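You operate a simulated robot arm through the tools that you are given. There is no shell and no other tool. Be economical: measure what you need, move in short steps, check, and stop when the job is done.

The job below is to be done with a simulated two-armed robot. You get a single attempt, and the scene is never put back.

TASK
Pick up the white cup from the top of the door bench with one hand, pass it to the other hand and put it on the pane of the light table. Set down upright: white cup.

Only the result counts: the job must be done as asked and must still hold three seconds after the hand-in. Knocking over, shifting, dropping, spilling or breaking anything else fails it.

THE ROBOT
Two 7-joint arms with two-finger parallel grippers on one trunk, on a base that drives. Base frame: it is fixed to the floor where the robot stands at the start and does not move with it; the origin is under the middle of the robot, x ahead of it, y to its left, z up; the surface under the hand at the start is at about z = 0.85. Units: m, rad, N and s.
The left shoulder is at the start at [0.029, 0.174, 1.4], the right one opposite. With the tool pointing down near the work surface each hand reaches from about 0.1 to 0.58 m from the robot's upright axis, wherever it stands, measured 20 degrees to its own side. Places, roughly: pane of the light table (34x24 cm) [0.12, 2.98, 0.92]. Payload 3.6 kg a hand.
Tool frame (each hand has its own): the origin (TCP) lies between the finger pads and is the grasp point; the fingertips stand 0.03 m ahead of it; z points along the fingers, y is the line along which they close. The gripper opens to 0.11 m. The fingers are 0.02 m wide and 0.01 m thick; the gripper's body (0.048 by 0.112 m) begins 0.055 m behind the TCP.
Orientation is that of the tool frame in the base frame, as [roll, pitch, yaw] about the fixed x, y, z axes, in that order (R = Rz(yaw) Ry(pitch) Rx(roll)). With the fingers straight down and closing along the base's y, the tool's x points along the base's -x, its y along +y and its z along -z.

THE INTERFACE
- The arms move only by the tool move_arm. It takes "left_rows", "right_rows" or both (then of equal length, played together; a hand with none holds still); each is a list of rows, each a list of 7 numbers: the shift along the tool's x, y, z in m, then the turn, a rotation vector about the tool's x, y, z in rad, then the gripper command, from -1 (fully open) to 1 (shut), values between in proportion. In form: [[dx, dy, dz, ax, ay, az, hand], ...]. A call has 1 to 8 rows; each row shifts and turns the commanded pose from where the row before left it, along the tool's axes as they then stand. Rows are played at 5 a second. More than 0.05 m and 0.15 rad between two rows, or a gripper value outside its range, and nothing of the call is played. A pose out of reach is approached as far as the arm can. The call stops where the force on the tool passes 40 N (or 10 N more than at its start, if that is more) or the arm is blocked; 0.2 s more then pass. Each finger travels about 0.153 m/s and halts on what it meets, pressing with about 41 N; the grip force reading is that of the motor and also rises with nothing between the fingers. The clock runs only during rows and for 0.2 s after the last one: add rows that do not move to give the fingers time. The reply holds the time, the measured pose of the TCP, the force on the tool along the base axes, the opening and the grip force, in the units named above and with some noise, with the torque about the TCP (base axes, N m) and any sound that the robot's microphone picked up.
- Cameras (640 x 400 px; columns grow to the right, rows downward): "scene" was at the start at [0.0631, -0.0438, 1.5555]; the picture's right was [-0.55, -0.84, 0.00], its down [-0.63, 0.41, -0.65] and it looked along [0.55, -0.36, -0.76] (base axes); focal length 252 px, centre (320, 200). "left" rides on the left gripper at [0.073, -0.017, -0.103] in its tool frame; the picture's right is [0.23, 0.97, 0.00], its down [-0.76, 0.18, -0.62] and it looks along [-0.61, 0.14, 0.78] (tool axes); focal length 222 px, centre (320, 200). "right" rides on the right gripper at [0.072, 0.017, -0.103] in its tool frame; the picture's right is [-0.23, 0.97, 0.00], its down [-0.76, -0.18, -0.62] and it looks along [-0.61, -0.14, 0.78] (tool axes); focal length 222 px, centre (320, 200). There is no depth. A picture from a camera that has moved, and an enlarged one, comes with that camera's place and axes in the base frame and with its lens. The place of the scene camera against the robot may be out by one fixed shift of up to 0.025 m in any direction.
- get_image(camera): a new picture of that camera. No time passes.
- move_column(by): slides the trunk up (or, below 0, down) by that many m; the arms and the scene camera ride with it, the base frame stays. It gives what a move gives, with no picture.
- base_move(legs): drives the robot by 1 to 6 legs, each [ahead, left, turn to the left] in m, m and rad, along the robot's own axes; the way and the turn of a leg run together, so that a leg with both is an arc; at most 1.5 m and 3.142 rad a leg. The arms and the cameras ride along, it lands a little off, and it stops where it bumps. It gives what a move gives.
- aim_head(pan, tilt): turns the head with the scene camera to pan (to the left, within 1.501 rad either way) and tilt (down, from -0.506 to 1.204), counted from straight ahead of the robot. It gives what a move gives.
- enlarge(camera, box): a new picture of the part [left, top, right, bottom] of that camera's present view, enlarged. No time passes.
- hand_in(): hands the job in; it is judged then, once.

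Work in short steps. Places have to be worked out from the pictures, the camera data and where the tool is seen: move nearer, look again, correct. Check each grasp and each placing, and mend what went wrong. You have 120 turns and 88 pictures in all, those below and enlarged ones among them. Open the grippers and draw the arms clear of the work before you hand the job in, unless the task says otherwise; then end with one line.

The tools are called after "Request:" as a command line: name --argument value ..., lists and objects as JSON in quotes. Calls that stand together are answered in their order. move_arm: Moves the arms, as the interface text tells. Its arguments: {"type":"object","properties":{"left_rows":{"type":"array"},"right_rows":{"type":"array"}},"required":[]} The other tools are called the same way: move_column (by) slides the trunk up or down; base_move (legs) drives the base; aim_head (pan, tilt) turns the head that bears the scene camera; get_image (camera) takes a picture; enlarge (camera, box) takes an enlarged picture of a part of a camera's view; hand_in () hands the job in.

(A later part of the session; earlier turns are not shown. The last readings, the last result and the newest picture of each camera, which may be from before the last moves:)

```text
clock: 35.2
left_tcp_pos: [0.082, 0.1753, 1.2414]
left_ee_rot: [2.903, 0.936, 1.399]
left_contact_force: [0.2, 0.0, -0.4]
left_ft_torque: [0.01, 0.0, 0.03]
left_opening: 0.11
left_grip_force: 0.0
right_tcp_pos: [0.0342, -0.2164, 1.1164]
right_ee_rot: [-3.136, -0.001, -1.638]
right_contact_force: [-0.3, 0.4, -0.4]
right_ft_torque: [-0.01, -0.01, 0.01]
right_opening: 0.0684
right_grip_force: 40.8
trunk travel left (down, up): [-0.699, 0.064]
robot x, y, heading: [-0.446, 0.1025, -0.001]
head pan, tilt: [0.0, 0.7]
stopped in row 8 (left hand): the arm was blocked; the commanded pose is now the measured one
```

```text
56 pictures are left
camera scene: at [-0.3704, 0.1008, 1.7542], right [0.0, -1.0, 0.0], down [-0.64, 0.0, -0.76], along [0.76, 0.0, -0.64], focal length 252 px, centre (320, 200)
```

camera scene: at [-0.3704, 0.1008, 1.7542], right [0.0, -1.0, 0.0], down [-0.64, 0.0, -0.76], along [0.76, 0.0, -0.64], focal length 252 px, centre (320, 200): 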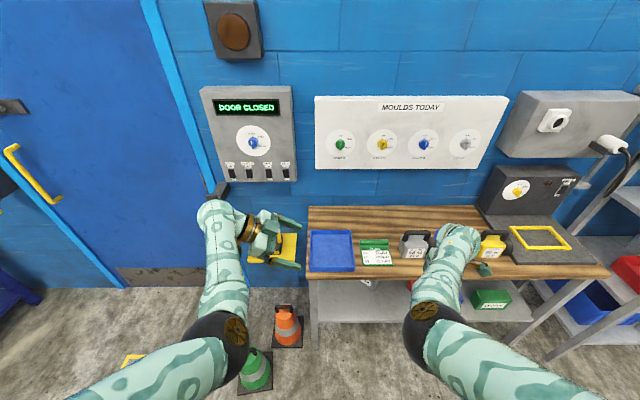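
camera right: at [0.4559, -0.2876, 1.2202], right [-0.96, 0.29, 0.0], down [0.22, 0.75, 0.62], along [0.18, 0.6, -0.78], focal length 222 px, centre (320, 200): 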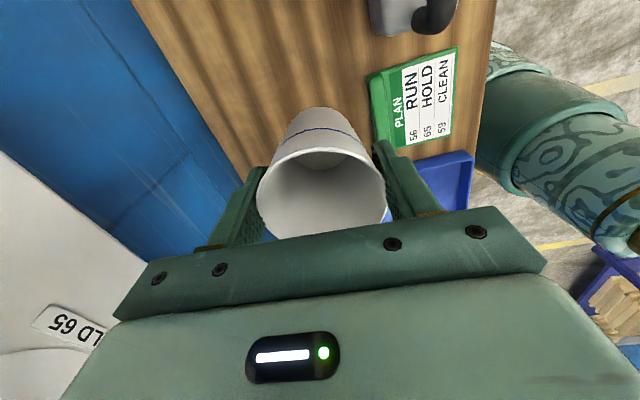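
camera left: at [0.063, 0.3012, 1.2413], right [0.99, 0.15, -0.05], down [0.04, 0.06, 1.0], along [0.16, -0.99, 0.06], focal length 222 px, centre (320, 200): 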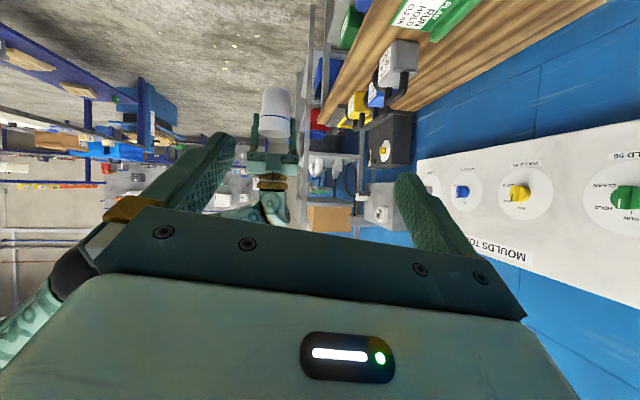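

The left arm hits its limit at full outstretch. Both hands should come closer to the body and lower, where their inward reach is better. I'll bring the right hand in slowly with the cup kept upright.

Request:
move_arm --right_rows '[[0, 0.024, 0.02, 0, 0, 0, -0.2], [0, 0.024, 0.02, 0, 0, 0, -0.2], [0, 0.024, 0.02, 0, 0, 0, -0.2], [0, 0.024, 0.02, 0, 0, 0, -0.2]]'

Request:
move_arm --right_rows '[[-0.02, 0, 0, 0, 0, 0, -0.2], [-0.02, 0, 0, 0, 0, 0, -0.2], [-0.02, 0, 0, 0, 0, 0, -0.2]]'

```text
clock: 36.2
left_tcp_pos: [0.0824, 0.1775, 1.2408]
left_ee_rot: [2.903, 0.934, 1.399]
left_contact_force: [-0.1, -1.1, 1.0]
left_ft_torque: [0.04, 0.01, -0.02]
left_opening: 0.1102
left_grip_force: 0.1
right_tcp_pos: [0.0336, -0.2349, 1.1141]
right_ee_rot: [-2.951, -0.015, -1.664]
right_contact_force: [0.2, 0.0, -0.4]
right_ft_torque: [-0.01, 0.04, -0.01]
right_opening: 0.0681
right_grip_force: 41.1
trunk travel left (down, up): [-0.699, 0.064]
robot x, y, heading: [-0.4402, 0.1041, -0.001]
head pan, tilt: [0.0, 0.7]
stopped in row 4 (right hand): the arm was blocked; the commanded pose is now the measured one
```

```text
clock: 37.1
left_tcp_pos: [0.0836, 0.1776, 1.2418]
left_ee_rot: [2.902, 0.934, 1.4]
left_contact_force: [-0.4, 0.8, -0.2]
left_ft_torque: [-0.02, -0.03, 0.01]
left_opening: 0.11
left_grip_force: 0.1
right_tcp_pos: [0.1047, -0.1903, 1.1901]
right_ee_rot: [-2.795, -0.011, -1.686]
right_contact_force: [-0.1, -0.5, -0.2]
right_ft_torque: [0.0, 0.03, 0.0]
right_opening: 0.0683
right_grip_force: 41.4
trunk travel left (down, up): [-0.699, 0.064]
robot x, y, heading: [-0.4441, 0.1021, -0.003]
head pan, tilt: [0.0, 0.7]
stopped in row 3 (right hand): the arm was blocked; the commanded pose is now the measured one
```

The right hand drifted and tilted about 20°, so its wrist seems to be near a joint limit with this yaw. I'll level the cup and rotate the hand back toward its natural yaw.

Request:
move_arm --right_rows '[[0, 0, 0, -0.087, 0, 0.1, -0.2], [0, 0, 0, -0.087, 0, 0.1, -0.2], [0, 0, 0, -0.087, 0, 0.1, -0.2], [0, 0, 0, -0.087, 0, 0.1, -0.2]]'

Request:
get_image --camera "scene"

```text
clock: 38.1
left_tcp_pos: [0.0838, 0.1772, 1.2421]
left_ee_rot: [2.904, 0.935, 1.401]
left_contact_force: [0.0, -0.1, -0.3]
left_ft_torque: [0.01, 0.0, 0.01]
left_opening: 0.11
left_grip_force: 0.1
right_tcp_pos: [0.1042, -0.1867, 1.1863]
right_ee_rot: [3.117, 0.059, -2.075]
right_contact_force: [0.5, -0.1, -0.2]
right_ft_torque: [0.03, -0.02, -0.03]
right_opening: 0.0683
right_grip_force: 41.0
trunk travel left (down, up): [-0.699, 0.064]
robot x, y, heading: [-0.443, 0.1016, -0.004]
head pan, tilt: [0.0, 0.7]
```

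```text
55 pictures are left
camera scene: at [-0.369, 0.1006, 1.7542], right [0.0, -1.0, 0.0], down [-0.64, 0.0, -0.76], along [0.76, 0.0, -0.64], focal length 252 px, centre (320, 200)
```

scene: 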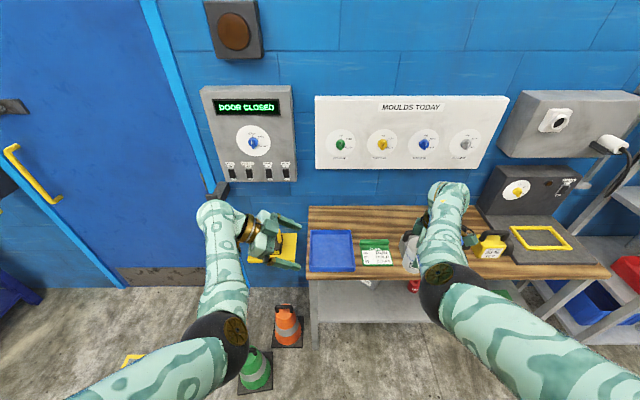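

Upright again. I'll continue the yaw back to the natural orientation (closing along y).

Request:
move_arm --right_rows '[[0, 0, 0, 0, 0, 0.133, -0.2], [0, 0, 0, 0, 0, 0.133, -0.2], [0, 0, 0, 0, 0, 0.133, -0.2], [0, 0, 0, 0, 0, 0.133, -0.2], [0, 0, 0, 0, 0, 0.133, -0.2], [0, 0, 0, 0, 0, 0.133, -0.2], [0, 0, 0, 0, 0, 0.133, -0.2], [0, 0, 0, 0, 0, 0.133, -0.2]]'

```text
clock: 39.9
left_tcp_pos: [0.0821, 0.1771, 1.2414]
left_ee_rot: [2.904, 0.935, 1.402]
left_contact_force: [0.2, -0.3, -1.4]
left_ft_torque: [-0.02, -0.02, 0.02]
left_opening: 0.1101
left_grip_force: 0.1
right_tcp_pos: [0.1039, -0.1869, 1.1869]
right_ee_rot: [3.079, 0.012, -3.139]
right_contact_force: [-0.3, -0.9, -0.6]
right_ft_torque: [0.01, -0.01, 0.02]
right_opening: 0.0684
right_grip_force: 40.2
trunk travel left (down, up): [-0.699, 0.064]
robot x, y, heading: [-0.4412, 0.1006, -0.004]
head pan, tilt: [0.0, 0.7]
```

Now I'll level the residual tilt and bring the right hand back toward the body and lower.

Request:
move_arm --right_rows '[[0.02, 0, 0.01, 0.031, 0, 0, -0.2], [0.03, 0, 0.02, 0.031, 0, 0, -0.2], [0.03, 0, 0.02, 0, 0, 0, -0.2], [0.03, 0, 0.02, 0, 0, 0, -0.2]]'

```text
clock: 41.0
left_tcp_pos: [0.0834, 0.179, 1.2415]
left_ee_rot: [2.902, 0.934, 1.401]
left_contact_force: [0.0, -0.2, 0.0]
left_ft_torque: [0.01, -0.02, 0.03]
left_opening: 0.11
left_grip_force: 0.1
right_tcp_pos: [0.0593, -0.205, 1.1866]
right_ee_rot: [-3.121, 0.161, 3.121]
right_contact_force: [-0.1, 0.0, -1.4]
right_ft_torque: [-0.03, -0.02, -0.01]
right_opening: 0.0682
right_grip_force: 41.0
trunk travel left (down, up): [-0.699, 0.064]
robot x, y, heading: [-0.445, 0.0973, -0.003]
head pan, tilt: [0.0, 0.7]
stopped in row 4 (right hand): the arm was blocked; the commanded pose is now the measured one
```

Folding inward runs into a wrist bend limit. I'll level again while going slightly outwards, then lower relative to the shoulder, where the arm has room.

Request:
move_arm --right_rows '[[-0.01, -0.03, 0, -0.01, 0.08, 0, -0.2], [-0.01, -0.03, 0, -0.01, 0.08, 0, -0.2], [0, -0.02, 0.02, 0, 0, 0, -0.2], [0, 0, 0.03, 0, 0, 0, -0.2], [0, 0, 0.03, 0, 0, 0, -0.2], [0, 0, 0.03, 0, 0, 0, -0.2]]'

```text
clock: 42.4
left_tcp_pos: [0.082, 0.1743, 1.2417]
left_ee_rot: [2.902, 0.934, 1.4]
left_contact_force: [0.8, 0.3, 0.3]
left_ft_torque: [-0.03, -0.01, 0.01]
left_opening: 0.1099
left_grip_force: 0.0
right_tcp_pos: [0.069, -0.2806, 1.0782]
right_ee_rot: [3.132, 0.0, 3.125]
right_contact_force: [0.5, -0.1, -0.1]
right_ft_torque: [0.01, 0.03, 0.01]
right_opening: 0.0682
right_grip_force: 40.9
right hand out of reach, approached as far as the arm can: row 6
trunk travel left (down, up): [-0.699, 0.064]
robot x, y, heading: [-0.4417, 0.1013, -0.003]
head pan, tilt: [0.0, 0.7]
```

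Level at (0.069, -0.281, 1.078). Now I'll come back toward the body at this lower height.

Request:
move_arm --right_rows '[[0.025, 0, 0, 0, 0, 0, -0.2], [0.025, 0, 0, 0, 0, 0, -0.2], [0.025, 0, 0, 0, 0, 0, -0.2], [0.025, 0, 0, 0, 0, 0, -0.2]]'

Request:
move_arm --right_rows '[[0, 0.025, 0, 0, 0, 0, -0.2], [0, 0.025, 0, 0, 0, 0, -0.2], [0, 0.025, 0, 0, 0, 0, -0.2], [0, 0.025, 0, 0, 0, 0, -0.2]]'

```text
clock: 43.4
left_tcp_pos: [0.0818, 0.1754, 1.2414]
left_ee_rot: [2.903, 0.935, 1.4]
left_contact_force: [0.2, -0.2, -0.1]
left_ft_torque: [0.0, 0.01, 0.02]
left_opening: 0.1099
left_grip_force: 0.1
right_tcp_pos: [0.0315, -0.2951, 1.0333]
right_ee_rot: [3.135, -0.004, 3.126]
right_contact_force: [-0.2, 0.2, 0.1]
right_ft_torque: [0.02, 0.03, 0.02]
right_opening: 0.0682
right_grip_force: 41.0
right hand out of reach, approached as far as the arm can: row 1, 2, 3, 4
trunk travel left (down, up): [-0.699, 0.064]
robot x, y, heading: [-0.4425, 0.1015, -0.002]
head pan, tilt: [0.0, 0.7]
```

```text
clock: 44.4
left_tcp_pos: [0.0835, 0.1776, 1.241]
left_ee_rot: [2.901, 0.935, 1.4]
left_contact_force: [0.4, -0.3, 0.9]
left_ft_torque: [-0.04, 0.01, 0.02]
left_opening: 0.1097
left_grip_force: 0.0
right_tcp_pos: [0.046, -0.1959, 1.0248]
right_ee_rot: [3.135, -0.004, 3.127]
right_contact_force: [0.0, -0.2, -1.4]
right_ft_torque: [-0.02, -0.02, 0.03]
right_opening: 0.0681
right_grip_force: 41.0
right hand out of reach, approached as far as the arm can: row 1, 2, 3
trunk travel left (down, up): [-0.699, 0.064]
robot x, y, heading: [-0.4416, 0.1055, -0.004]
head pan, tilt: [0.0, 0.7]
```

It is still level and moves inward freely at this height. I'll continue inward.

Request:
move_arm --right_rows '[[0.01, 0.03, 0, 0, 0, 0, -0.2], [0.01, 0.03, 0, 0, 0, 0, -0.2], [0.01, 0.03, 0, 0, 0, 0, -0.2], [0.01, 0.03, 0, 0, 0, 0, -0.2]]'

Request:
get_image --camera "scene"

```text
clock: 45.4
left_tcp_pos: [0.083, 0.1778, 1.2418]
left_ee_rot: [2.902, 0.935, 1.4]
left_contact_force: [0.3, 0.4, 0.1]
left_ft_torque: [0.04, 0.05, -0.01]
left_opening: 0.1097
left_grip_force: 0.1
right_tcp_pos: [0.0332, -0.083, 1.007]
right_ee_rot: [3.136, -0.004, 3.125]
right_contact_force: [0.4, 0.2, 0.5]
right_ft_torque: [-0.01, 0.01, -0.02]
right_opening: 0.0682
right_grip_force: 41.0
right hand out of reach, approached as far as the arm can: row 1, 2, 3, 4
trunk travel left (down, up): [-0.699, 0.064]
robot x, y, heading: [-0.4417, 0.1028, -0.006]
head pan, tilt: [0.0, 0.7]
```

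```text
54 pictures are left
camera scene: at [-0.3697, 0.1022, 1.7542], right [0.0, -1.0, 0.0], down [-0.64, 0.0, -0.76], along [0.76, 0.0, -0.64], focal length 252 px, centre (320, 200)
```

scene: 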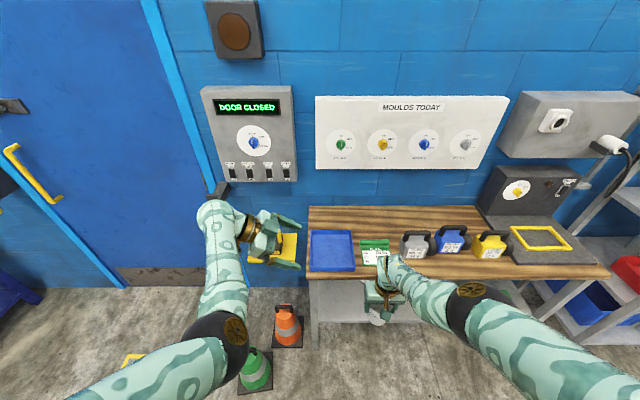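

The right elbow now points outward, a much better posture. I'll turn the right hand so it closes along x again, since its forearm now comes from the right.

Request:
move_arm --right_rows '[[0, 0, 0, 0, 0, -0.14, -0.2], [0, 0, 0, 0, 0, -0.14, -0.2], [0, 0, 0, 0, 0, -0.14, -0.2], [0, 0, 0, 0, 0, -0.14, -0.2], [0, 0, 0, 0, 0, -0.14, -0.2], [0, 0, 0, 0, 0, -0.14, -0.2]]'

Request:
move_arm --right_rows '[[0, 0, 0, 0, 0, -0.14, -0.2], [0, 0, 0, 0, 0, -0.14, -0.2], [0, 0, 0, 0, 0, -0.14, -0.2], [0, 0, 0, 0, 0, -0.14, -0.2], [0, 0, 0, 0, 0, -0.15, -0.2]]'

Request:
get_image --camera "left"

```text
clock: 46.8
left_tcp_pos: [0.0813, 0.1771, 1.241]
left_ee_rot: [2.901, 0.937, 1.402]
left_contact_force: [0.7, -0.7, 0.0]
left_ft_torque: [0.0, 0.02, 0.01]
left_opening: 0.1101
left_grip_force: 0.0
right_tcp_pos: [0.0336, -0.0847, 1.0067]
right_ee_rot: [3.137, 0.001, -2.315]
right_contact_force: [0.1, 0.4, -0.3]
right_ft_torque: [0.03, -0.03, -0.01]
right_opening: 0.0685
right_grip_force: 41.0
trunk travel left (down, up): [-0.699, 0.064]
robot x, y, heading: [-0.4446, 0.104, -0.007]
head pan, tilt: [0.0, 0.7]
```

```text
clock: 48.0
left_tcp_pos: [0.0823, 0.1775, 1.2423]
left_ee_rot: [2.903, 0.935, 1.401]
left_contact_force: [-0.1, -0.3, 0.8]
left_ft_torque: [0.03, 0.02, 0.03]
left_opening: 0.1099
left_grip_force: 0.0
right_tcp_pos: [0.034, -0.0841, 1.0062]
right_ee_rot: [3.138, 0.007, -1.607]
right_contact_force: [0.4, -0.5, -0.7]
right_ft_torque: [-0.02, -0.03, -0.01]
right_opening: 0.0683
right_grip_force: 41.1
trunk travel left (down, up): [-0.699, 0.064]
robot x, y, heading: [-0.4388, 0.1039, 0.002]
head pan, tilt: [0.0, 0.7]
```

```text
53 pictures are left
camera left: at [0.0634, 0.3026, 1.2409], right [0.99, 0.16, -0.05], down [0.04, 0.06, 1.0], along [0.16, -0.99, 0.06], focal length 222 px, centre (320, 200)
```

left: 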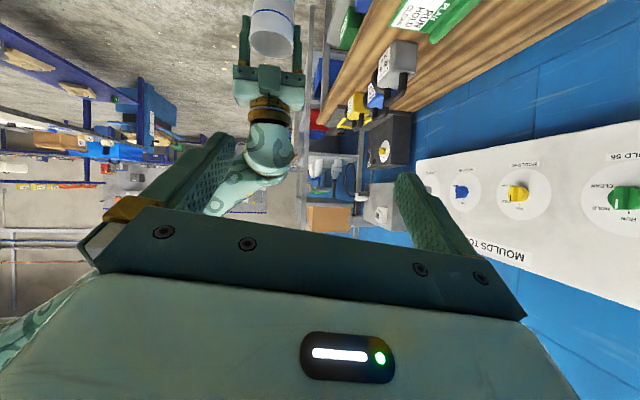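

I'll test whether the right hand can rise a little and come inward with the elbow out.

Request:
move_arm --right_rows '[[-0.02, 0, -0.02, 0, 0, 0, -0.2], [-0.02, 0, -0.02, 0, 0, 0, -0.2], [-0.02, 0, -0.02, 0, 0, 0, -0.2], [0, 0, -0.02, 0, 0, 0, -0.2]]'

Request:
move_arm --left_rows '[[0.035, 0, -0.03, 0, 0, 0, -1], [0.035, 0, -0.03, 0, 0, 0, -1], [0.035, 0, -0.03, 0, 0, 0, -1], [0.035, 0, -0.03, 0, 0, 0, -1]]'

Request:
get_image --camera "scene"

```text
clock: 49.0
left_tcp_pos: [0.0831, 0.1765, 1.2407]
left_ee_rot: [2.906, 0.934, 1.403]
left_contact_force: [0.3, 0.7, 0.1]
left_ft_torque: [-0.03, -0.01, 0.0]
left_opening: 0.11
left_grip_force: 0.0
right_tcp_pos: [0.0658, -0.0186, 1.0653]
right_ee_rot: [3.138, 0.006, -1.607]
right_contact_force: [0.2, 0.1, -0.5]
right_ft_torque: [0.0, -0.01, -0.03]
right_opening: 0.0683
right_grip_force: 41.5
right hand out of reach, approached as far as the arm can: row 1, 2, 3, 4
trunk travel left (down, up): [-0.699, 0.064]
robot x, y, heading: [-0.4432, 0.1038, -0.006]
head pan, tilt: [0.0, 0.7]
```

```text
clock: 50.0
left_tcp_pos: [0.0874, 0.3577, 1.1984]
left_ee_rot: [2.903, 0.94, 1.404]
left_contact_force: [-0.3, 0.5, -0.4]
left_ft_torque: [-0.03, 0.02, 0.01]
left_opening: 0.1099
left_grip_force: 0.0
right_tcp_pos: [0.065, -0.0176, 1.065]
right_ee_rot: [3.139, 0.004, -1.608]
right_contact_force: [0.3, -0.7, -0.6]
right_ft_torque: [-0.04, -0.01, 0.01]
right_opening: 0.0682
right_grip_force: 41.5
trunk travel left (down, up): [-0.699, 0.064]
robot x, y, heading: [-0.4453, 0.0983, -0.002]
head pan, tilt: [0.0, 0.7]
```

```text
52 pictures are left
camera scene: at [-0.3693, 0.1039, 1.7542], right [0.0, -1.0, 0.0], down [-0.64, 0.0, -0.76], along [0.76, 0.0, -0.64], focal length 252 px, centre (320, 200)
```

scene: 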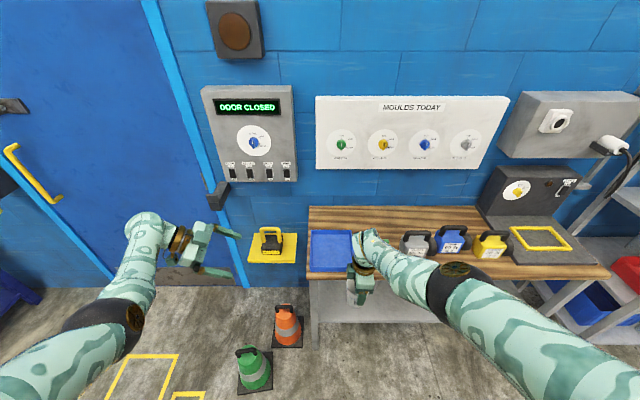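

The right hand is at (0.065, -0.018, 1.065). I'll square up the left hand's orientation, lower it and check.

Request:
move_arm --left_rows '[[0, 0, 0, 0.103, 0, -0.098, -1], [0.03, 0, 0.021, 0, 0, 0, -1], [0.03, 0, 0.021, 0, 0, 0, -1], [0.03, 0, 0.021, 0, 0, 0, -1], [-0.0254, -0.0037, 0.0363, 0, 0, 0, -1], [-0.0254, -0.0037, 0.0363, 0, 0, 0, -1], [-0.0254, -0.0037, 0.0363, 0, 0, 0, -1]]'

Request:
get_image --camera "left"

```text
clock: 51.6
left_tcp_pos: [0.052, 0.226, 1.1542]
left_ee_rot: [3.141, 0.949, 1.568]
left_contact_force: [0.0, 0.4, -1.2]
left_ft_torque: [-0.03, 0.03, 0.02]
left_opening: 0.11
left_grip_force: 0.1
left hand out of reach, approached as far as the arm can: row 2, 3, 4
right_tcp_pos: [0.0658, -0.019, 1.0648]
right_ee_rot: [3.138, 0.008, -1.609]
right_contact_force: [0.5, 0.2, -0.7]
right_ft_torque: [-0.02, -0.01, 0.01]
right_opening: 0.0682
right_grip_force: 41.0
trunk travel left (down, up): [-0.699, 0.064]
robot x, y, heading: [-0.4433, 0.1029, -0.003]
head pan, tilt: [0.0, 0.7]
```

```text
51 pictures are left
camera left: at [0.0355, 0.3524, 1.156], right [0.97, 0.13, -0.18], down [0.18, 0.06, 0.98], along [0.14, -0.99, 0.04], focal length 222 px, centre (320, 200)
```

left: 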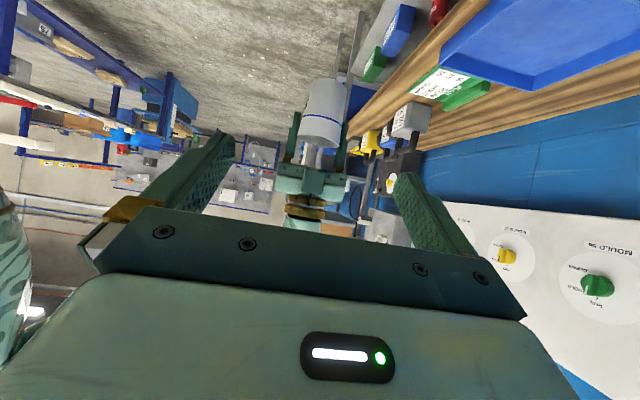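

The cup bottom measures about 0.99, consistent with the estimate. I'll continue to the pre-grasp at (0.065, 0.092, 1.086).

Request:
move_arm --left_rows '[[-0.0053, 0.0033, 0.0372, 0, 0, 0, -1], [-0.0053, 0.0033, 0.0372, 0, 0, 0, -1], [-0.0053, 0.0033, 0.0372, 0, 0, 0, -1], [-0.0053, 0.0033, 0.0372, 0, 0, 0, -1]]'

Request:
get_image --camera "scene"

```text
clock: 52.6
left_tcp_pos: [0.0402, 0.0991, 1.0995]
left_ee_rot: [3.136, 0.945, 1.564]
left_contact_force: [-0.5, 0.7, 0.7]
left_ft_torque: [0.02, 0.03, -0.02]
left_opening: 0.1102
left_grip_force: 0.0
left hand out of reach, approached as far as the arm can: row 3, 4
right_tcp_pos: [0.0633, -0.0212, 1.0653]
right_ee_rot: [3.138, 0.006, -1.606]
right_contact_force: [0.0, 0.0, 0.0]
right_ft_torque: [0.0, -0.02, -0.03]
right_opening: 0.0684
right_grip_force: 41.0
trunk travel left (down, up): [-0.699, 0.064]
robot x, y, heading: [-0.4423, 0.1067, -0.007]
head pan, tilt: [0.0, 0.7]
```

```text
50 pictures are left
camera scene: at [-0.3708, 0.0996, 1.7543], right [0.0, -1.0, 0.0], down [-0.64, 0.0, -0.77], along [0.77, 0.0, -0.64], focal length 252 px, centre (320, 200)
```

scene: 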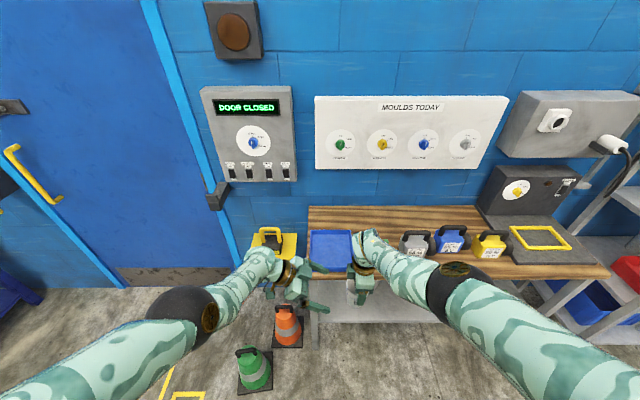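

Both elbows are out now, and the left is at the edge of its reach. I'll bring the meeting point nearer the body by moving the right hand in and up a little.

Request:
move_arm --right_rows '[[0, 0.016, -0.008, 0, 0, 0, -0.2], [0, 0.016, -0.008, 0, 0, 0, -0.2], [0, 0.016, -0.008, 0, 0, 0, -0.2], [0, 0.016, -0.008, 0, 0, 0, -0.2]]'

Request:
move_arm --left_rows '[[0, -0.013, 0, 0, 0, 0, -1], [0, -0.013, 0, 0, 0, 0, -1], [0, -0.013, 0, 0, 0, 0, -1]]'

Request:
get_image --camera "left"

```text
clock: 53.6
left_tcp_pos: [0.0412, 0.1002, 1.0986]
left_ee_rot: [3.139, 0.948, 1.567]
left_contact_force: [0.0, 0.3, -0.2]
left_ft_torque: [-0.03, -0.01, 0.03]
left_opening: 0.1101
left_grip_force: 0.0
right_tcp_pos: [0.0591, -0.0053, 1.0613]
right_ee_rot: [3.138, 0.005, -1.609]
right_contact_force: [0.2, 0.3, -1.0]
right_ft_torque: [-0.01, 0.01, 0.0]
right_opening: 0.0685
right_grip_force: 41.1
right hand out of reach, approached as far as the arm can: row 1, 2, 3, 4
trunk travel left (down, up): [-0.699, 0.064]
robot x, y, heading: [-0.4457, 0.1023, -0.009]
head pan, tilt: [0.0, 0.7]
```

```text
clock: 54.4
left_tcp_pos: [0.0226, 0.0958, 1.0807]
left_ee_rot: [3.14, 0.949, 1.565]
left_contact_force: [1.0, 0.1, 0.3]
left_ft_torque: [-0.04, -0.03, 0.01]
left_opening: 0.1099
left_grip_force: 0.0
left hand out of reach, approached as far as the arm can: row 1, 2, 3
right_tcp_pos: [0.0581, -0.0066, 1.0618]
right_ee_rot: [3.138, 0.005, -1.609]
right_contact_force: [-0.3, -0.5, 0.1]
right_ft_torque: [0.01, 0.02, 0.0]
right_opening: 0.0685
right_grip_force: 40.9
trunk travel left (down, up): [-0.699, 0.064]
robot x, y, heading: [-0.4425, 0.1018, -0.003]
head pan, tilt: [0.0, 0.7]
```

```text
49 pictures are left
camera left: at [0.0071, 0.2224, 1.083], right [0.97, 0.13, -0.18], down [0.18, 0.06, 0.98], along [0.14, -0.99, 0.04], focal length 222 px, centre (320, 200)
```

left: 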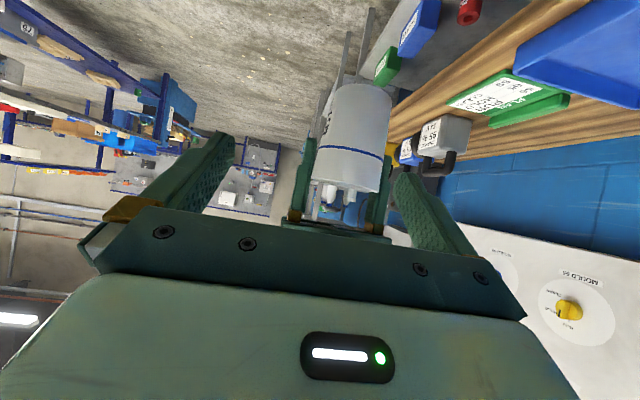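

The limits only block positions that are high and close in. The grasp point lies on the allowed side, so I'll align the left hand's x with the cup.

Request:
move_arm --left_rows '[[0, 0.018, 0, 0, 0, 0, -1], [0, 0.018, 0, 0, 0, 0, -1], [0, 0, 0, 0, 0, 0, -1]]'

Request:
get_image --camera "left"

```text
clock: 55.2
left_tcp_pos: [0.0388, 0.099, 1.0964]
left_ee_rot: [3.14, 0.946, 1.565]
left_contact_force: [-0.3, -0.1, 0.0]
left_ft_torque: [-0.02, 0.02, 0.01]
left_opening: 0.1099
left_grip_force: 0.0
left hand out of reach, approached as far as the arm can: row 1, 2
right_tcp_pos: [0.0585, -0.0072, 1.0615]
right_ee_rot: [3.138, 0.009, -1.607]
right_contact_force: [0.5, -0.7, -0.6]
right_ft_torque: [0.02, 0.0, -0.04]
right_opening: 0.0683
right_grip_force: 40.5
trunk travel left (down, up): [-0.699, 0.064]
robot x, y, heading: [-0.4449, 0.101, -0.004]
head pan, tilt: [0.0, 0.7]
```

```text
48 pictures are left
camera left: at [0.0237, 0.2255, 1.0986], right [0.97, 0.13, -0.18], down [0.18, 0.06, 0.98], along [0.14, -0.99, 0.03], focal length 222 px, centre (320, 200)
```

left: 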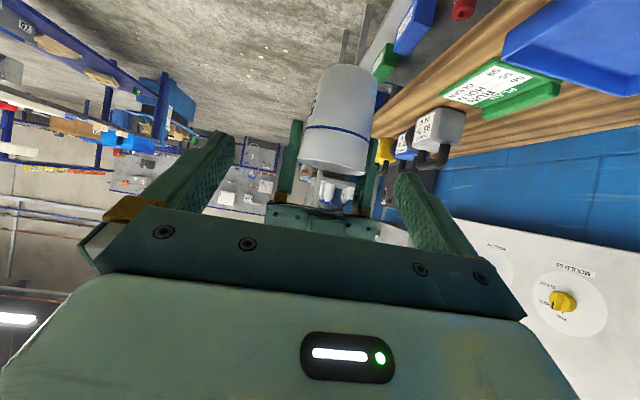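

Both arms are almost straight, which makes retraction sluggish. The meeting point should be further left and higher. I'll back the left hand off along its axis, then slide the right hand left and up.

Request:
move_arm --left_rows '[[0, 0, -0.045, 0, 0, 0, -1], [0, 0, -0.045, 0, 0, 0, -1], [0, 0, -0.045, 0, 0, 0, -1], [0, 0, -0.045, 0, 0, 0, -1], [0, 0, -0.045, 0, 0, 0, -1]]'

Request:
move_arm --right_rows '[[-0.03, 0.015, -0.025, 0, 0, 0, -0.2], [-0.03, 0.015, -0.025, 0, 0, 0, -0.2], [-0.03, 0.015, -0.025, 0, 0, 0, -0.2], [-0.03, 0.015, -0.025, 0, 0, 0, -0.2]]'

Request:
get_image --camera "scene"

```text
clock: 56.4
left_tcp_pos: [0.0423, 0.2851, 1.2281]
left_ee_rot: [-3.14, 0.949, 1.566]
left_contact_force: [0.1, 0.5, -0.2]
left_ft_torque: [-0.04, 0.04, 0.01]
left_opening: 0.11
left_grip_force: 0.0
right_tcp_pos: [0.0594, -0.0048, 1.0605]
right_ee_rot: [3.139, 0.004, -1.608]
right_contact_force: [-0.3, 0.4, -0.3]
right_ft_torque: [-0.01, 0.01, 0.02]
right_opening: 0.0685
right_grip_force: 41.1
trunk travel left (down, up): [-0.699, 0.064]
robot x, y, heading: [-0.443, 0.1013, -0.006]
head pan, tilt: [0.0, 0.7]
```

```text
clock: 57.4
left_tcp_pos: [0.0419, 0.2832, 1.227]
left_ee_rot: [3.14, 0.949, 1.566]
left_contact_force: [0.2, 0.0, 0.4]
left_ft_torque: [-0.03, -0.01, -0.05]
left_opening: 0.1098
left_grip_force: 0.1
right_tcp_pos: [0.0533, 0.0901, 1.1087]
right_ee_rot: [3.139, 0.008, -1.609]
right_contact_force: [0.0, 0.1, -0.6]
right_ft_torque: [0.0, -0.03, -0.02]
right_opening: 0.0683
right_grip_force: 40.8
right hand out of reach, approached as far as the arm can: row 1, 2, 3, 4
trunk travel left (down, up): [-0.699, 0.064]
robot x, y, heading: [-0.4395, 0.1045, -0.003]
head pan, tilt: [0.0, 0.7]
```

```text
47 pictures are left
camera scene: at [-0.3695, 0.1009, 1.7542], right [0.0, -1.0, 0.0], down [-0.64, 0.0, -0.76], along [0.76, 0.0, -0.64], focal length 252 px, centre (320, 200)
```

scene: 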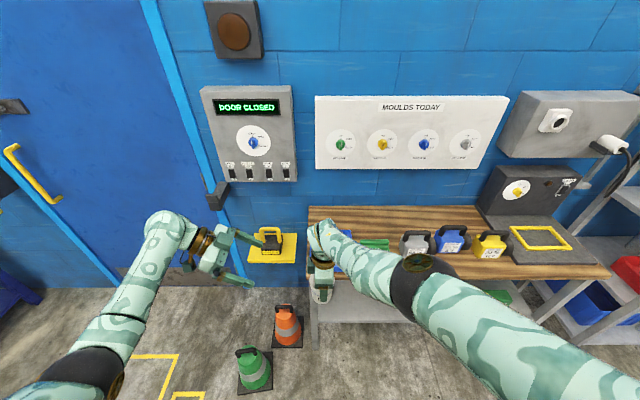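

I'll continue: left back a bit more, and right further left and up.

Request:
move_arm --left_rows '[[0, 0, -0.035, 0, 0, 0, -1], [0, 0, -0.035, 0, 0, 0, -1]]'

Request:
move_arm --right_rows '[[-0.03, 0.0, -0.025, 0, 0, 0, -0.2], [-0.03, 0.0, -0.025, 0, 0, 0, -0.2], [-0.03, 0.0, -0.025, 0, 0, 0, -0.2], [-0.02, 0, -0.01, 0, 0, 0, -0.2]]'

Request:
get_image --camera "left"

```text
clock: 58.0
left_tcp_pos: [0.0404, 0.339, 1.268]
left_ee_rot: [3.139, 0.951, 1.564]
left_contact_force: [0.1, -0.1, 1.0]
left_ft_torque: [0.01, -0.01, 0.02]
left_opening: 0.11
left_grip_force: 0.2
right_tcp_pos: [0.0539, 0.0899, 1.1077]
right_ee_rot: [3.139, 0.005, -1.608]
right_contact_force: [-0.3, -0.1, -0.9]
right_ft_torque: [0.01, 0.01, -0.02]
right_opening: 0.0685
right_grip_force: 41.1
trunk travel left (down, up): [-0.699, 0.064]
robot x, y, heading: [-0.4411, 0.1013, -0.001]
head pan, tilt: [0.0, 0.7]
```

```text
clock: 59.0
left_tcp_pos: [0.04, 0.3382, 1.2686]
left_ee_rot: [3.14, 0.948, 1.565]
left_contact_force: [-0.2, 0.4, -0.1]
left_ft_torque: [0.02, -0.01, 0.01]
left_opening: 0.1099
left_grip_force: 0.0
right_tcp_pos: [0.0531, 0.1193, 1.1323]
right_ee_rot: [3.138, 0.007, -1.608]
right_contact_force: [-0.1, 0.6, -0.3]
right_ft_torque: [-0.03, 0.02, -0.02]
right_opening: 0.0688
right_grip_force: 40.9
right hand out of reach, approached as far as the arm can: row 1, 2, 3, 4
trunk travel left (down, up): [-0.699, 0.064]
robot x, y, heading: [-0.439, 0.1019, -0.0]
head pan, tilt: [0.0, 0.7]
```

```text
46 pictures are left
camera left: at [0.0247, 0.4649, 1.2703], right [0.97, 0.13, -0.18], down [0.18, 0.06, 0.98], along [0.14, -0.99, 0.04], focal length 222 px, centre (320, 200)
```

left: 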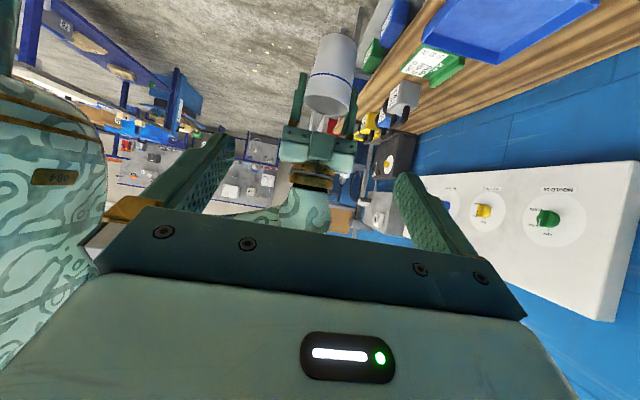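

Sliding works but slowly; I'll move along the tangent (left, back and up).

Request:
move_arm --right_rows '[[-0.03, 0.02, -0.015, 0, 0, 0, -0.2], [-0.03, 0.02, -0.015, 0, 0, 0, -0.2], [-0.03, 0.02, -0.015, 0, 0, 0, -0.2], [-0.03, 0.02, -0.015, 0, 0, 0, -0.2]]'

```text
clock: 60.2
left_tcp_pos: [0.0417, 0.3369, 1.267]
left_ee_rot: [3.139, 0.948, 1.565]
left_contact_force: [0.4, 0.3, -0.4]
left_ft_torque: [0.0, -0.03, 0.0]
left_opening: 0.1102
left_grip_force: 0.1
right_tcp_pos: [-0.0015, 0.2131, 1.2128]
right_ee_rot: [-3.093, 0.0, -1.634]
right_contact_force: [-0.2, 0.3, -0.5]
right_ft_torque: [-0.03, 0.04, -0.02]
right_opening: 0.0687
right_grip_force: 40.6
right hand out of reach, approached as far as the arm can: row 3, 4
trunk travel left (down, up): [-0.699, 0.064]
robot x, y, heading: [-0.4419, 0.1014, -0.003]
head pan, tilt: [0.0, 0.7]
stopped in row 4 (right hand): the arm was blocked; the commanded pose is now the measured one
```

The right hand is now at (-0.002, 0.213, 1.213) with a slight tilt. I'll level it and look.

Request:
move_arm --right_rows '[[0.005, 0, 0.005, -0.048, 0, 0, -0.2], [0, 0, 0, 0, 0, 0, -0.2]]'

Request:
get_image --camera "left"

Request:
get_image --camera "scene"

```text
clock: 60.8
left_tcp_pos: [0.0413, 0.3376, 1.2683]
left_ee_rot: [3.14, 0.948, 1.566]
left_contact_force: [-0.1, 0.1, -0.3]
left_ft_torque: [0.01, 0.02, 0.01]
left_opening: 0.11
left_grip_force: 0.1
right_tcp_pos: [0.0031, 0.1981, 1.2028]
right_ee_rot: [3.139, -0.016, -1.651]
right_contact_force: [0.0, -0.9, 0.0]
right_ft_torque: [-0.03, 0.02, 0.0]
right_opening: 0.0685
right_grip_force: 41.6
trunk travel left (down, up): [-0.699, 0.064]
robot x, y, heading: [-0.4408, 0.1007, -0.006]
head pan, tilt: [0.0, 0.7]
```

```text
45 pictures are left
camera left: at [0.0253, 0.4642, 1.2703], right [0.97, 0.13, -0.18], down [0.18, 0.06, 0.98], along [0.14, -0.99, 0.04], focal length 222 px, centre (320, 200)
```

left: 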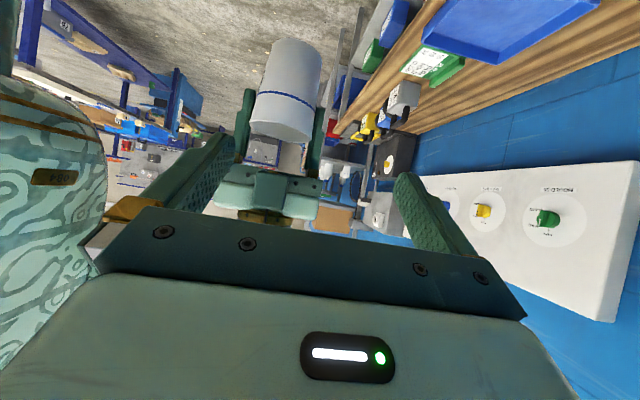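

```text
44 pictures are left
camera scene: at [-0.3696, 0.1016, 1.7542], right [0.0, -1.0, 0.0], down [-0.64, 0.0, -0.76], along [0.76, 0.0, -0.64], focal length 252 px, centre (320, 200)
```

scene: 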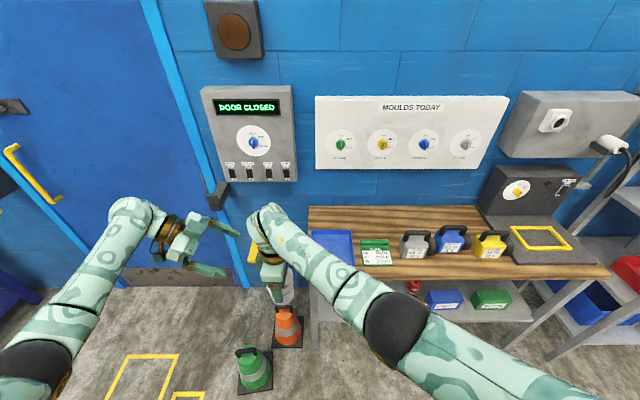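

Everything agrees: cup axis (0.003, 0.198), bottom at about 1.122, right fingertips about 5 cm above the bottom. I'll move the left hand to the pre-grasp, 10 cm back along its axis.

Request:
move_arm --left_rows '[[0.0065, -0.0127, 0.0233, 0, 0, 0, -1], [0.0065, -0.0127, 0.0233, 0, 0, 0, -1], [0.0065, -0.0127, 0.0233, 0, 0, 0, -1]]'

Request:
get_image --camera "left"

```text
clock: 61.6
left_tcp_pos: [0.003, 0.2925, 1.2114]
left_ee_rot: [3.139, 0.948, 1.565]
left_contact_force: [0.1, 0.2, -0.7]
left_ft_torque: [-0.02, 0.02, 0.02]
left_opening: 0.1099
left_grip_force: 0.1
right_tcp_pos: [0.0027, 0.1986, 1.2047]
right_ee_rot: [-3.14, -0.012, -1.649]
right_contact_force: [0.1, -0.1, -0.2]
right_ft_torque: [-0.02, -0.01, -0.01]
right_opening: 0.0686
right_grip_force: 41.3
trunk travel left (down, up): [-0.699, 0.064]
robot x, y, heading: [-0.4416, 0.0999, -0.003]
head pan, tilt: [0.0, 0.7]
```

```text
43 pictures are left
camera left: at [-0.0134, 0.4189, 1.2137], right [0.97, 0.13, -0.18], down [0.18, 0.06, 0.98], along [0.14, -0.99, 0.04], focal length 222 px, centre (320, 200)
```

left: 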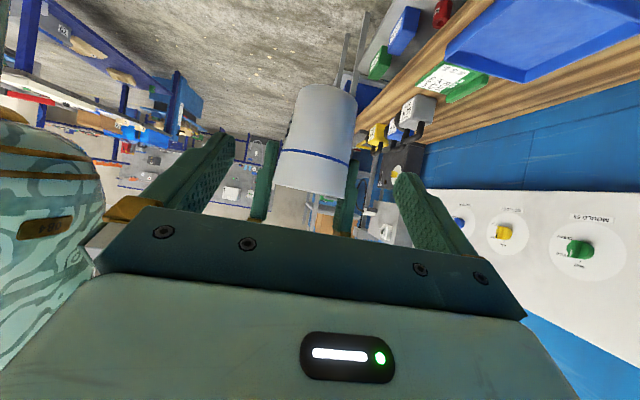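

Aligned. I'll advance 5 cm along the axis and check.

Request:
move_arm --left_rows '[[0, 0, 0.025, 0, 0, 0, -1], [0, 0, 0.025, 0, 0, 0, -1], [0, 0, 0, 0, 0, 0, -1]]'

Request:
get_image --camera "left"

```text
clock: 62.4
left_tcp_pos: [0.001, 0.2524, 1.1835]
left_ee_rot: [3.141, 0.948, 1.566]
left_contact_force: [-0.8, -0.3, -0.3]
left_ft_torque: [-0.01, 0.01, -0.03]
left_opening: 0.1101
left_grip_force: 0.0
right_tcp_pos: [0.0026, 0.1982, 1.2039]
right_ee_rot: [-3.138, -0.013, -1.648]
right_contact_force: [-0.4, -0.6, -0.3]
right_ft_torque: [0.01, 0.01, 0.0]
right_opening: 0.0684
right_grip_force: 41.0
trunk travel left (down, up): [-0.699, 0.064]
robot x, y, heading: [-0.4418, 0.1022, 0.001]
head pan, tilt: [0.0, 0.7]
```

```text
42 pictures are left
camera left: at [-0.0145, 0.3786, 1.1861], right [0.97, 0.13, -0.18], down [0.18, 0.06, 0.98], along [0.14, -0.99, 0.04], focal length 222 px, centre (320, 200)
```

left: 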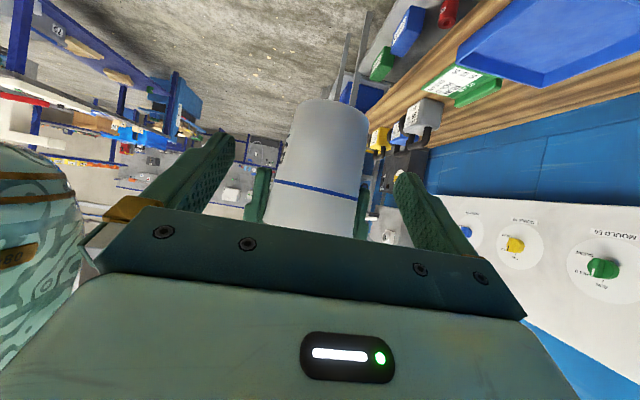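

Well centred. I'll advance the last 5 cm.

Request:
move_arm --left_rows '[[0, 0, 0.017, 0, 0, 0, -1], [0, 0, 0.017, 0, 0, 0, -1], [0, 0, 0.015, 0, 0, 0, -1], [0, 0, 0, 0, 0, 0, -1]]'

Request:
get_image --camera "left"

```text
clock: 63.4
left_tcp_pos: [0.001, 0.212, 1.1534]
left_ee_rot: [3.141, 0.948, 1.567]
left_contact_force: [0.0, -0.4, -1.1]
left_ft_torque: [0.01, 0.03, 0.0]
left_opening: 0.1102
left_grip_force: 0.0
right_tcp_pos: [0.0034, 0.1993, 1.2053]
right_ee_rot: [-3.137, -0.011, -1.648]
right_contact_force: [-0.5, -0.3, -0.9]
right_ft_torque: [0.0, 0.03, 0.01]
right_opening: 0.0686
right_grip_force: 41.3
trunk travel left (down, up): [-0.699, 0.064]
robot x, y, heading: [-0.4441, 0.1021, -0.003]
head pan, tilt: [0.0, 0.7]
```

```text
41 pictures are left
camera left: at [-0.015, 0.339, 1.1561], right [0.97, 0.13, -0.18], down [0.18, 0.06, 0.98], along [0.14, -0.99, 0.04], focal length 222 px, centre (320, 200)
```

left: 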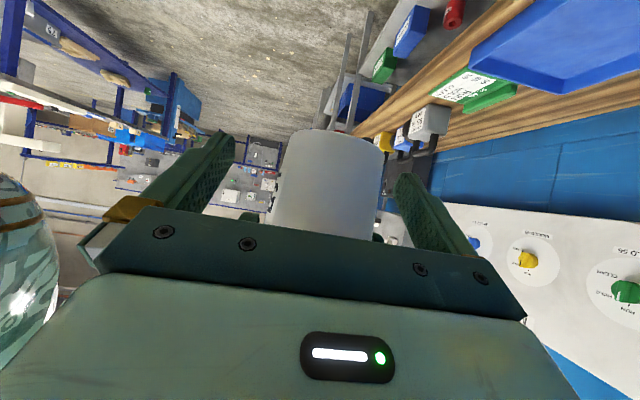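

In place. I'll close the left gripper while the right keeps holding.

Request:
move_arm --left_rows '[[0, 0, 0, 0, 0, 0, -0.4], [0, 0, 0, 0, 0, 0, -0.1], [0, 0, 0, 0, 0, 0, 0.1], [0, 0, 0, 0, 0, 0, 0.1]]'

Request:
get_image --camera "left"

```text
clock: 64.4
left_tcp_pos: [0.0016, 0.2132, 1.1553]
left_ee_rot: [3.14, 0.948, 1.568]
left_contact_force: [23.8, 1.9, -4.7]
left_ft_torque: [-0.02, 0.77, 0.05]
left_opening: 0.0602
left_grip_force: 41.0
right_tcp_pos: [0.002, 0.1997, 1.2062]
right_ee_rot: [-3.138, -0.01, -1.647]
right_contact_force: [-23.1, -1.7, 5.1]
right_ft_torque: [-0.02, 0.47, 0.26]
right_opening: 0.0687
right_grip_force: 40.9
trunk travel left (down, up): [-0.699, 0.064]
robot x, y, heading: [-0.4453, 0.1055, -0.007]
head pan, tilt: [0.0, 0.7]
```

```text
40 pictures are left
camera left: at [-0.0146, 0.3394, 1.1567], right [0.97, 0.13, -0.18], down [0.18, 0.06, 0.98], along [0.14, -0.99, 0.04], focal length 222 px, centre (320, 200)
```

left: 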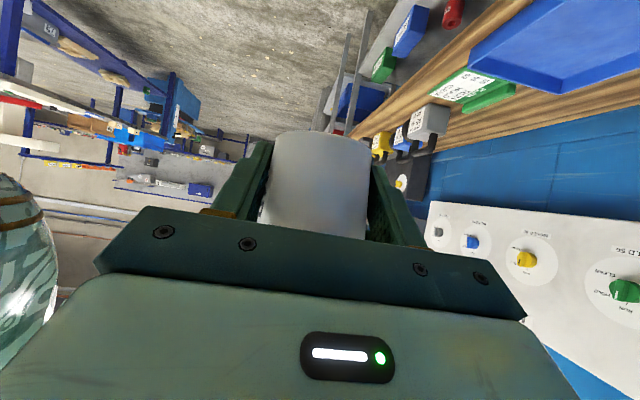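

The left has it (opening 0.060, grip 41 N). Now I'll open the right hand.

Request:
move_arm --right_rows '[[0, 0, 0, 0, 0, 0, -0.5], [0, 0, 0, 0, 0, 0, -1], [0, 0, 0, 0, 0, 0, -1]]' --left_rows '[[0, 0, 0, 0, 0, 0, 0.1], [0, 0, 0, 0, 0, 0, 0.1], [0, 0, 0, 0, 0, 0, 0.1]]'

Request:
get_image --camera "right"

```text
clock: 65.2
left_tcp_pos: [-0.0002, 0.2131, 1.154]
left_ee_rot: [3.138, 0.948, 1.566]
left_contact_force: [-0.3, 0.2, 0.7]
left_ft_torque: [-0.01, 0.02, -0.01]
left_opening: 0.0606
left_grip_force: 41.3
right_tcp_pos: [0.0037, 0.2005, 1.2061]
right_ee_rot: [-3.135, -0.011, -1.647]
right_contact_force: [-0.4, -0.3, 0.1]
right_ft_torque: [-0.04, -0.03, 0.0]
right_opening: 0.1098
right_grip_force: 0.0
trunk travel left (down, up): [-0.699, 0.064]
robot x, y, heading: [-0.4447, 0.1032, -0.005]
head pan, tilt: [0.0, 0.7]
```

```text
39 pictures are left
camera right: at [-0.0188, 0.129, 1.3108], right [-0.95, 0.3, -0.01], down [0.23, 0.75, 0.62], along [0.19, 0.59, -0.79], focal length 222 px, centre (320, 200)
```

right: 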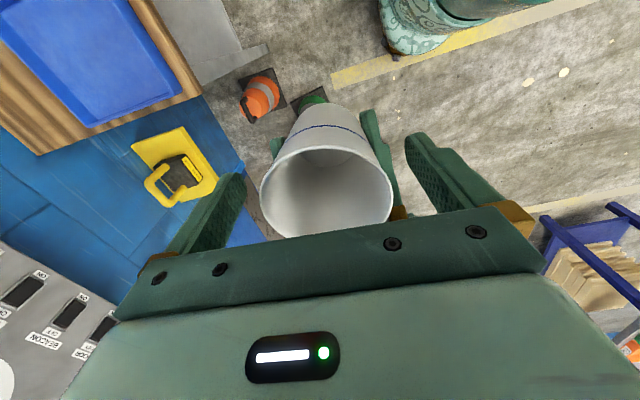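

The right is open. I'll separate them vertically: left down and right up in small steps.

Request:
move_arm --right_rows '[[0, 0, -0.01, 0, 0, 0, -1], [0, 0, -0.01, 0, 0, 0, -1], [0, 0, -0.01, 0, 0, 0, -1], [0, 0, 0, 0, 0, 0, -1]]' --left_rows '[[0.0082, 0, 0.0057, 0, 0, 0, 0.1], [0.0082, 0, 0.0057, 0, 0, 0, 0.1], [0.0082, 0, 0.0057, 0, 0, 0, 0.1], [0.0082, 0, 0.0057, 0, 0, 0, 0.1]]'

```text
clock: 66.2
left_tcp_pos: [0.0028, 0.2132, 1.1143]
left_ee_rot: [3.14, 0.948, 1.567]
left_contact_force: [-0.5, 1.1, 0.4]
left_ft_torque: [-0.03, -0.01, 0.01]
left_opening: 0.0606
left_grip_force: 40.4
right_tcp_pos: [0.0013, 0.1977, 1.23]
right_ee_rot: [3.14, -0.014, -1.648]
right_contact_force: [0.4, 0.6, -0.3]
right_ft_torque: [-0.01, -0.02, -0.03]
right_opening: 0.1098
right_grip_force: 0.0
trunk travel left (down, up): [-0.699, 0.064]
robot x, y, heading: [-0.4434, 0.101, -0.008]
head pan, tilt: [0.0, 0.7]
```

The fingertips are now above the rim. I'll move the right hand away to the right.

Request:
move_arm --right_rows '[[0.03, 0, 0, 0, 0, 0, -1], [0.04, 0, 0, 0, 0, 0, -1], [0.04, 0, 0, 0, 0, 0, -1], [0.04, 0, 0, 0, 0, 0, -1], [0.04, 0, 0, 0, 0, 0, -1], [0.04, 0, 0, 0, 0, 0, -1], [0.04, 0, 0, 0, 0, 0, -1], [0.04, 0, 0, 0, 0, 0, -1]]'

Request:
get_image --camera "scene"

```text
clock: 67.8
left_tcp_pos: [0.0023, 0.2113, 1.1145]
left_ee_rot: [3.139, 0.947, 1.567]
left_contact_force: [0.6, 0.5, -0.9]
left_ft_torque: [0.0, 0.0, -0.01]
left_opening: 0.0607
left_grip_force: 40.9
right_tcp_pos: [0.0062, -0.1211, 1.2533]
right_ee_rot: [-3.066, -0.142, -1.71]
right_contact_force: [0.3, -1.1, 1.1]
right_ft_torque: [-0.02, 0.0, -0.01]
right_opening: 0.11
right_grip_force: 0.0
trunk travel left (down, up): [-0.699, 0.064]
robot x, y, heading: [-0.4425, 0.1043, 0.0]
head pan, tilt: [0.0, 0.7]
stopped in row 7 (right hand): the arm was blocked; the commanded pose is now the measured one
```

```text
38 pictures are left
camera scene: at [-0.3702, 0.0993, 1.7542], right [0.0, -1.0, 0.0], down [-0.64, 0.0, -0.76], along [0.76, 0.0, -0.64], focal length 252 px, centre (320, 200)
```

scene: 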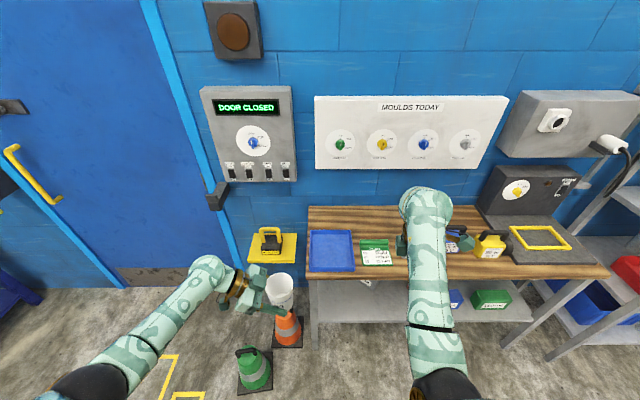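

The handover is done: the left holds the cup upright and the right is clear. I'll check the route to the left before driving.

Request:
aim_head --pan 1.3 --tilt 0.5

Request:
get_image --camera "scene"

```text
clock: 69.2
left_tcp_pos: [0.0033, 0.2133, 1.1143]
left_ee_rot: [3.141, 0.949, 1.566]
left_contact_force: [-0.3, -0.2, 0.1]
left_ft_torque: [0.02, -0.02, 0.03]
left_opening: 0.0604
left_grip_force: 41.1
right_tcp_pos: [0.0044, -0.1189, 1.2529]
right_ee_rot: [-3.07, -0.145, -1.709]
right_contact_force: [0.0, 0.6, 0.2]
right_ft_torque: [-0.02, 0.01, 0.04]
right_opening: 0.1101
right_grip_force: 0.0
trunk travel left (down, up): [-0.699, 0.064]
robot x, y, heading: [-0.4442, 0.1033, -0.0]
head pan, tilt: [1.3, 0.499]
```

```text
37 pictures are left
camera scene: at [-0.4301, 0.189, 1.7719], right [0.96, -0.27, 0.0], down [-0.13, -0.46, -0.88], along [0.24, 0.85, -0.48], focal length 252 px, centre (320, 200)
```

scene: 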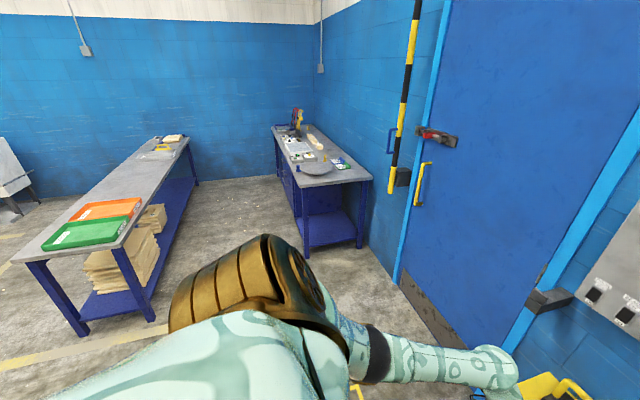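

The corridor between the tables (x from about -1.15 to -0.07) is wide enough. I'll back up a little and drive left to y of about 2.3 first.

Request:
base_move --legs '[[-0.16, 0, 0], [0, 1.1, 0], [0, 1.1, 0]]'

Request:
aim_head --pan 0.6 --tilt 0.7

Request:
get_image --camera "scene"

```text
clock: 81.1
left_tcp_pos: [-0.1548, 2.4066, 1.1153]
left_ee_rot: [3.141, 0.947, 1.566]
left_contact_force: [0.2, 0.2, 0.5]
left_ft_torque: [-0.01, -0.01, -0.02]
left_opening: 0.0602
left_grip_force: 41.3
right_tcp_pos: [-0.153, 2.0733, 1.2522]
right_ee_rot: [-3.071, -0.145, -1.709]
right_contact_force: [0.0, 0.4, -0.4]
right_ft_torque: [0.05, 0.01, 0.01]
right_opening: 0.1098
right_grip_force: 0.0
trunk travel left (down, up): [-0.699, 0.064]
robot x, y, heading: [-0.6007, 2.2998, -0.006]
head pan, tilt: [1.3, 0.499]
```

```text
clock: 82.2
left_tcp_pos: [-0.1546, 2.4061, 1.115]
left_ee_rot: [3.139, 0.949, 1.565]
left_contact_force: [0.2, -0.6, -0.2]
left_ft_torque: [-0.02, -0.01, 0.02]
left_opening: 0.0603
left_grip_force: 41.2
right_tcp_pos: [-0.1518, 2.073, 1.2523]
right_ee_rot: [-3.07, -0.144, -1.708]
right_contact_force: [0.2, 0.2, -0.8]
right_ft_torque: [-0.03, -0.01, -0.01]
right_opening: 0.1102
right_grip_force: 0.1
trunk travel left (down, up): [-0.699, 0.064]
robot x, y, heading: [-0.5999, 2.2951, -0.004]
head pan, tilt: [0.6, 0.7]
```

```text
36 pictures are left
camera scene: at [-0.5428, 2.3433, 1.7542], right [0.56, -0.83, 0.0], down [-0.53, -0.36, -0.76], along [0.63, 0.43, -0.64], focal length 252 px, centre (320, 200)
```

scene: 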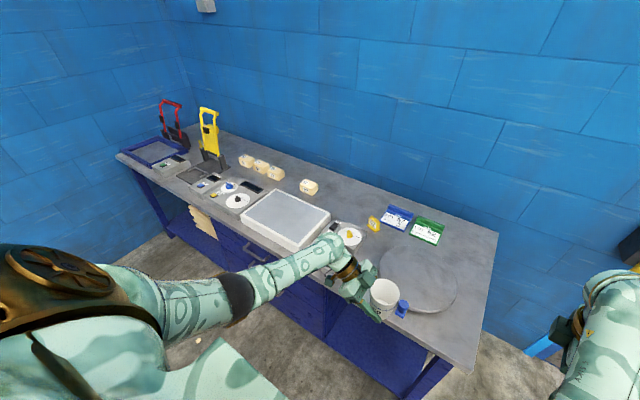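

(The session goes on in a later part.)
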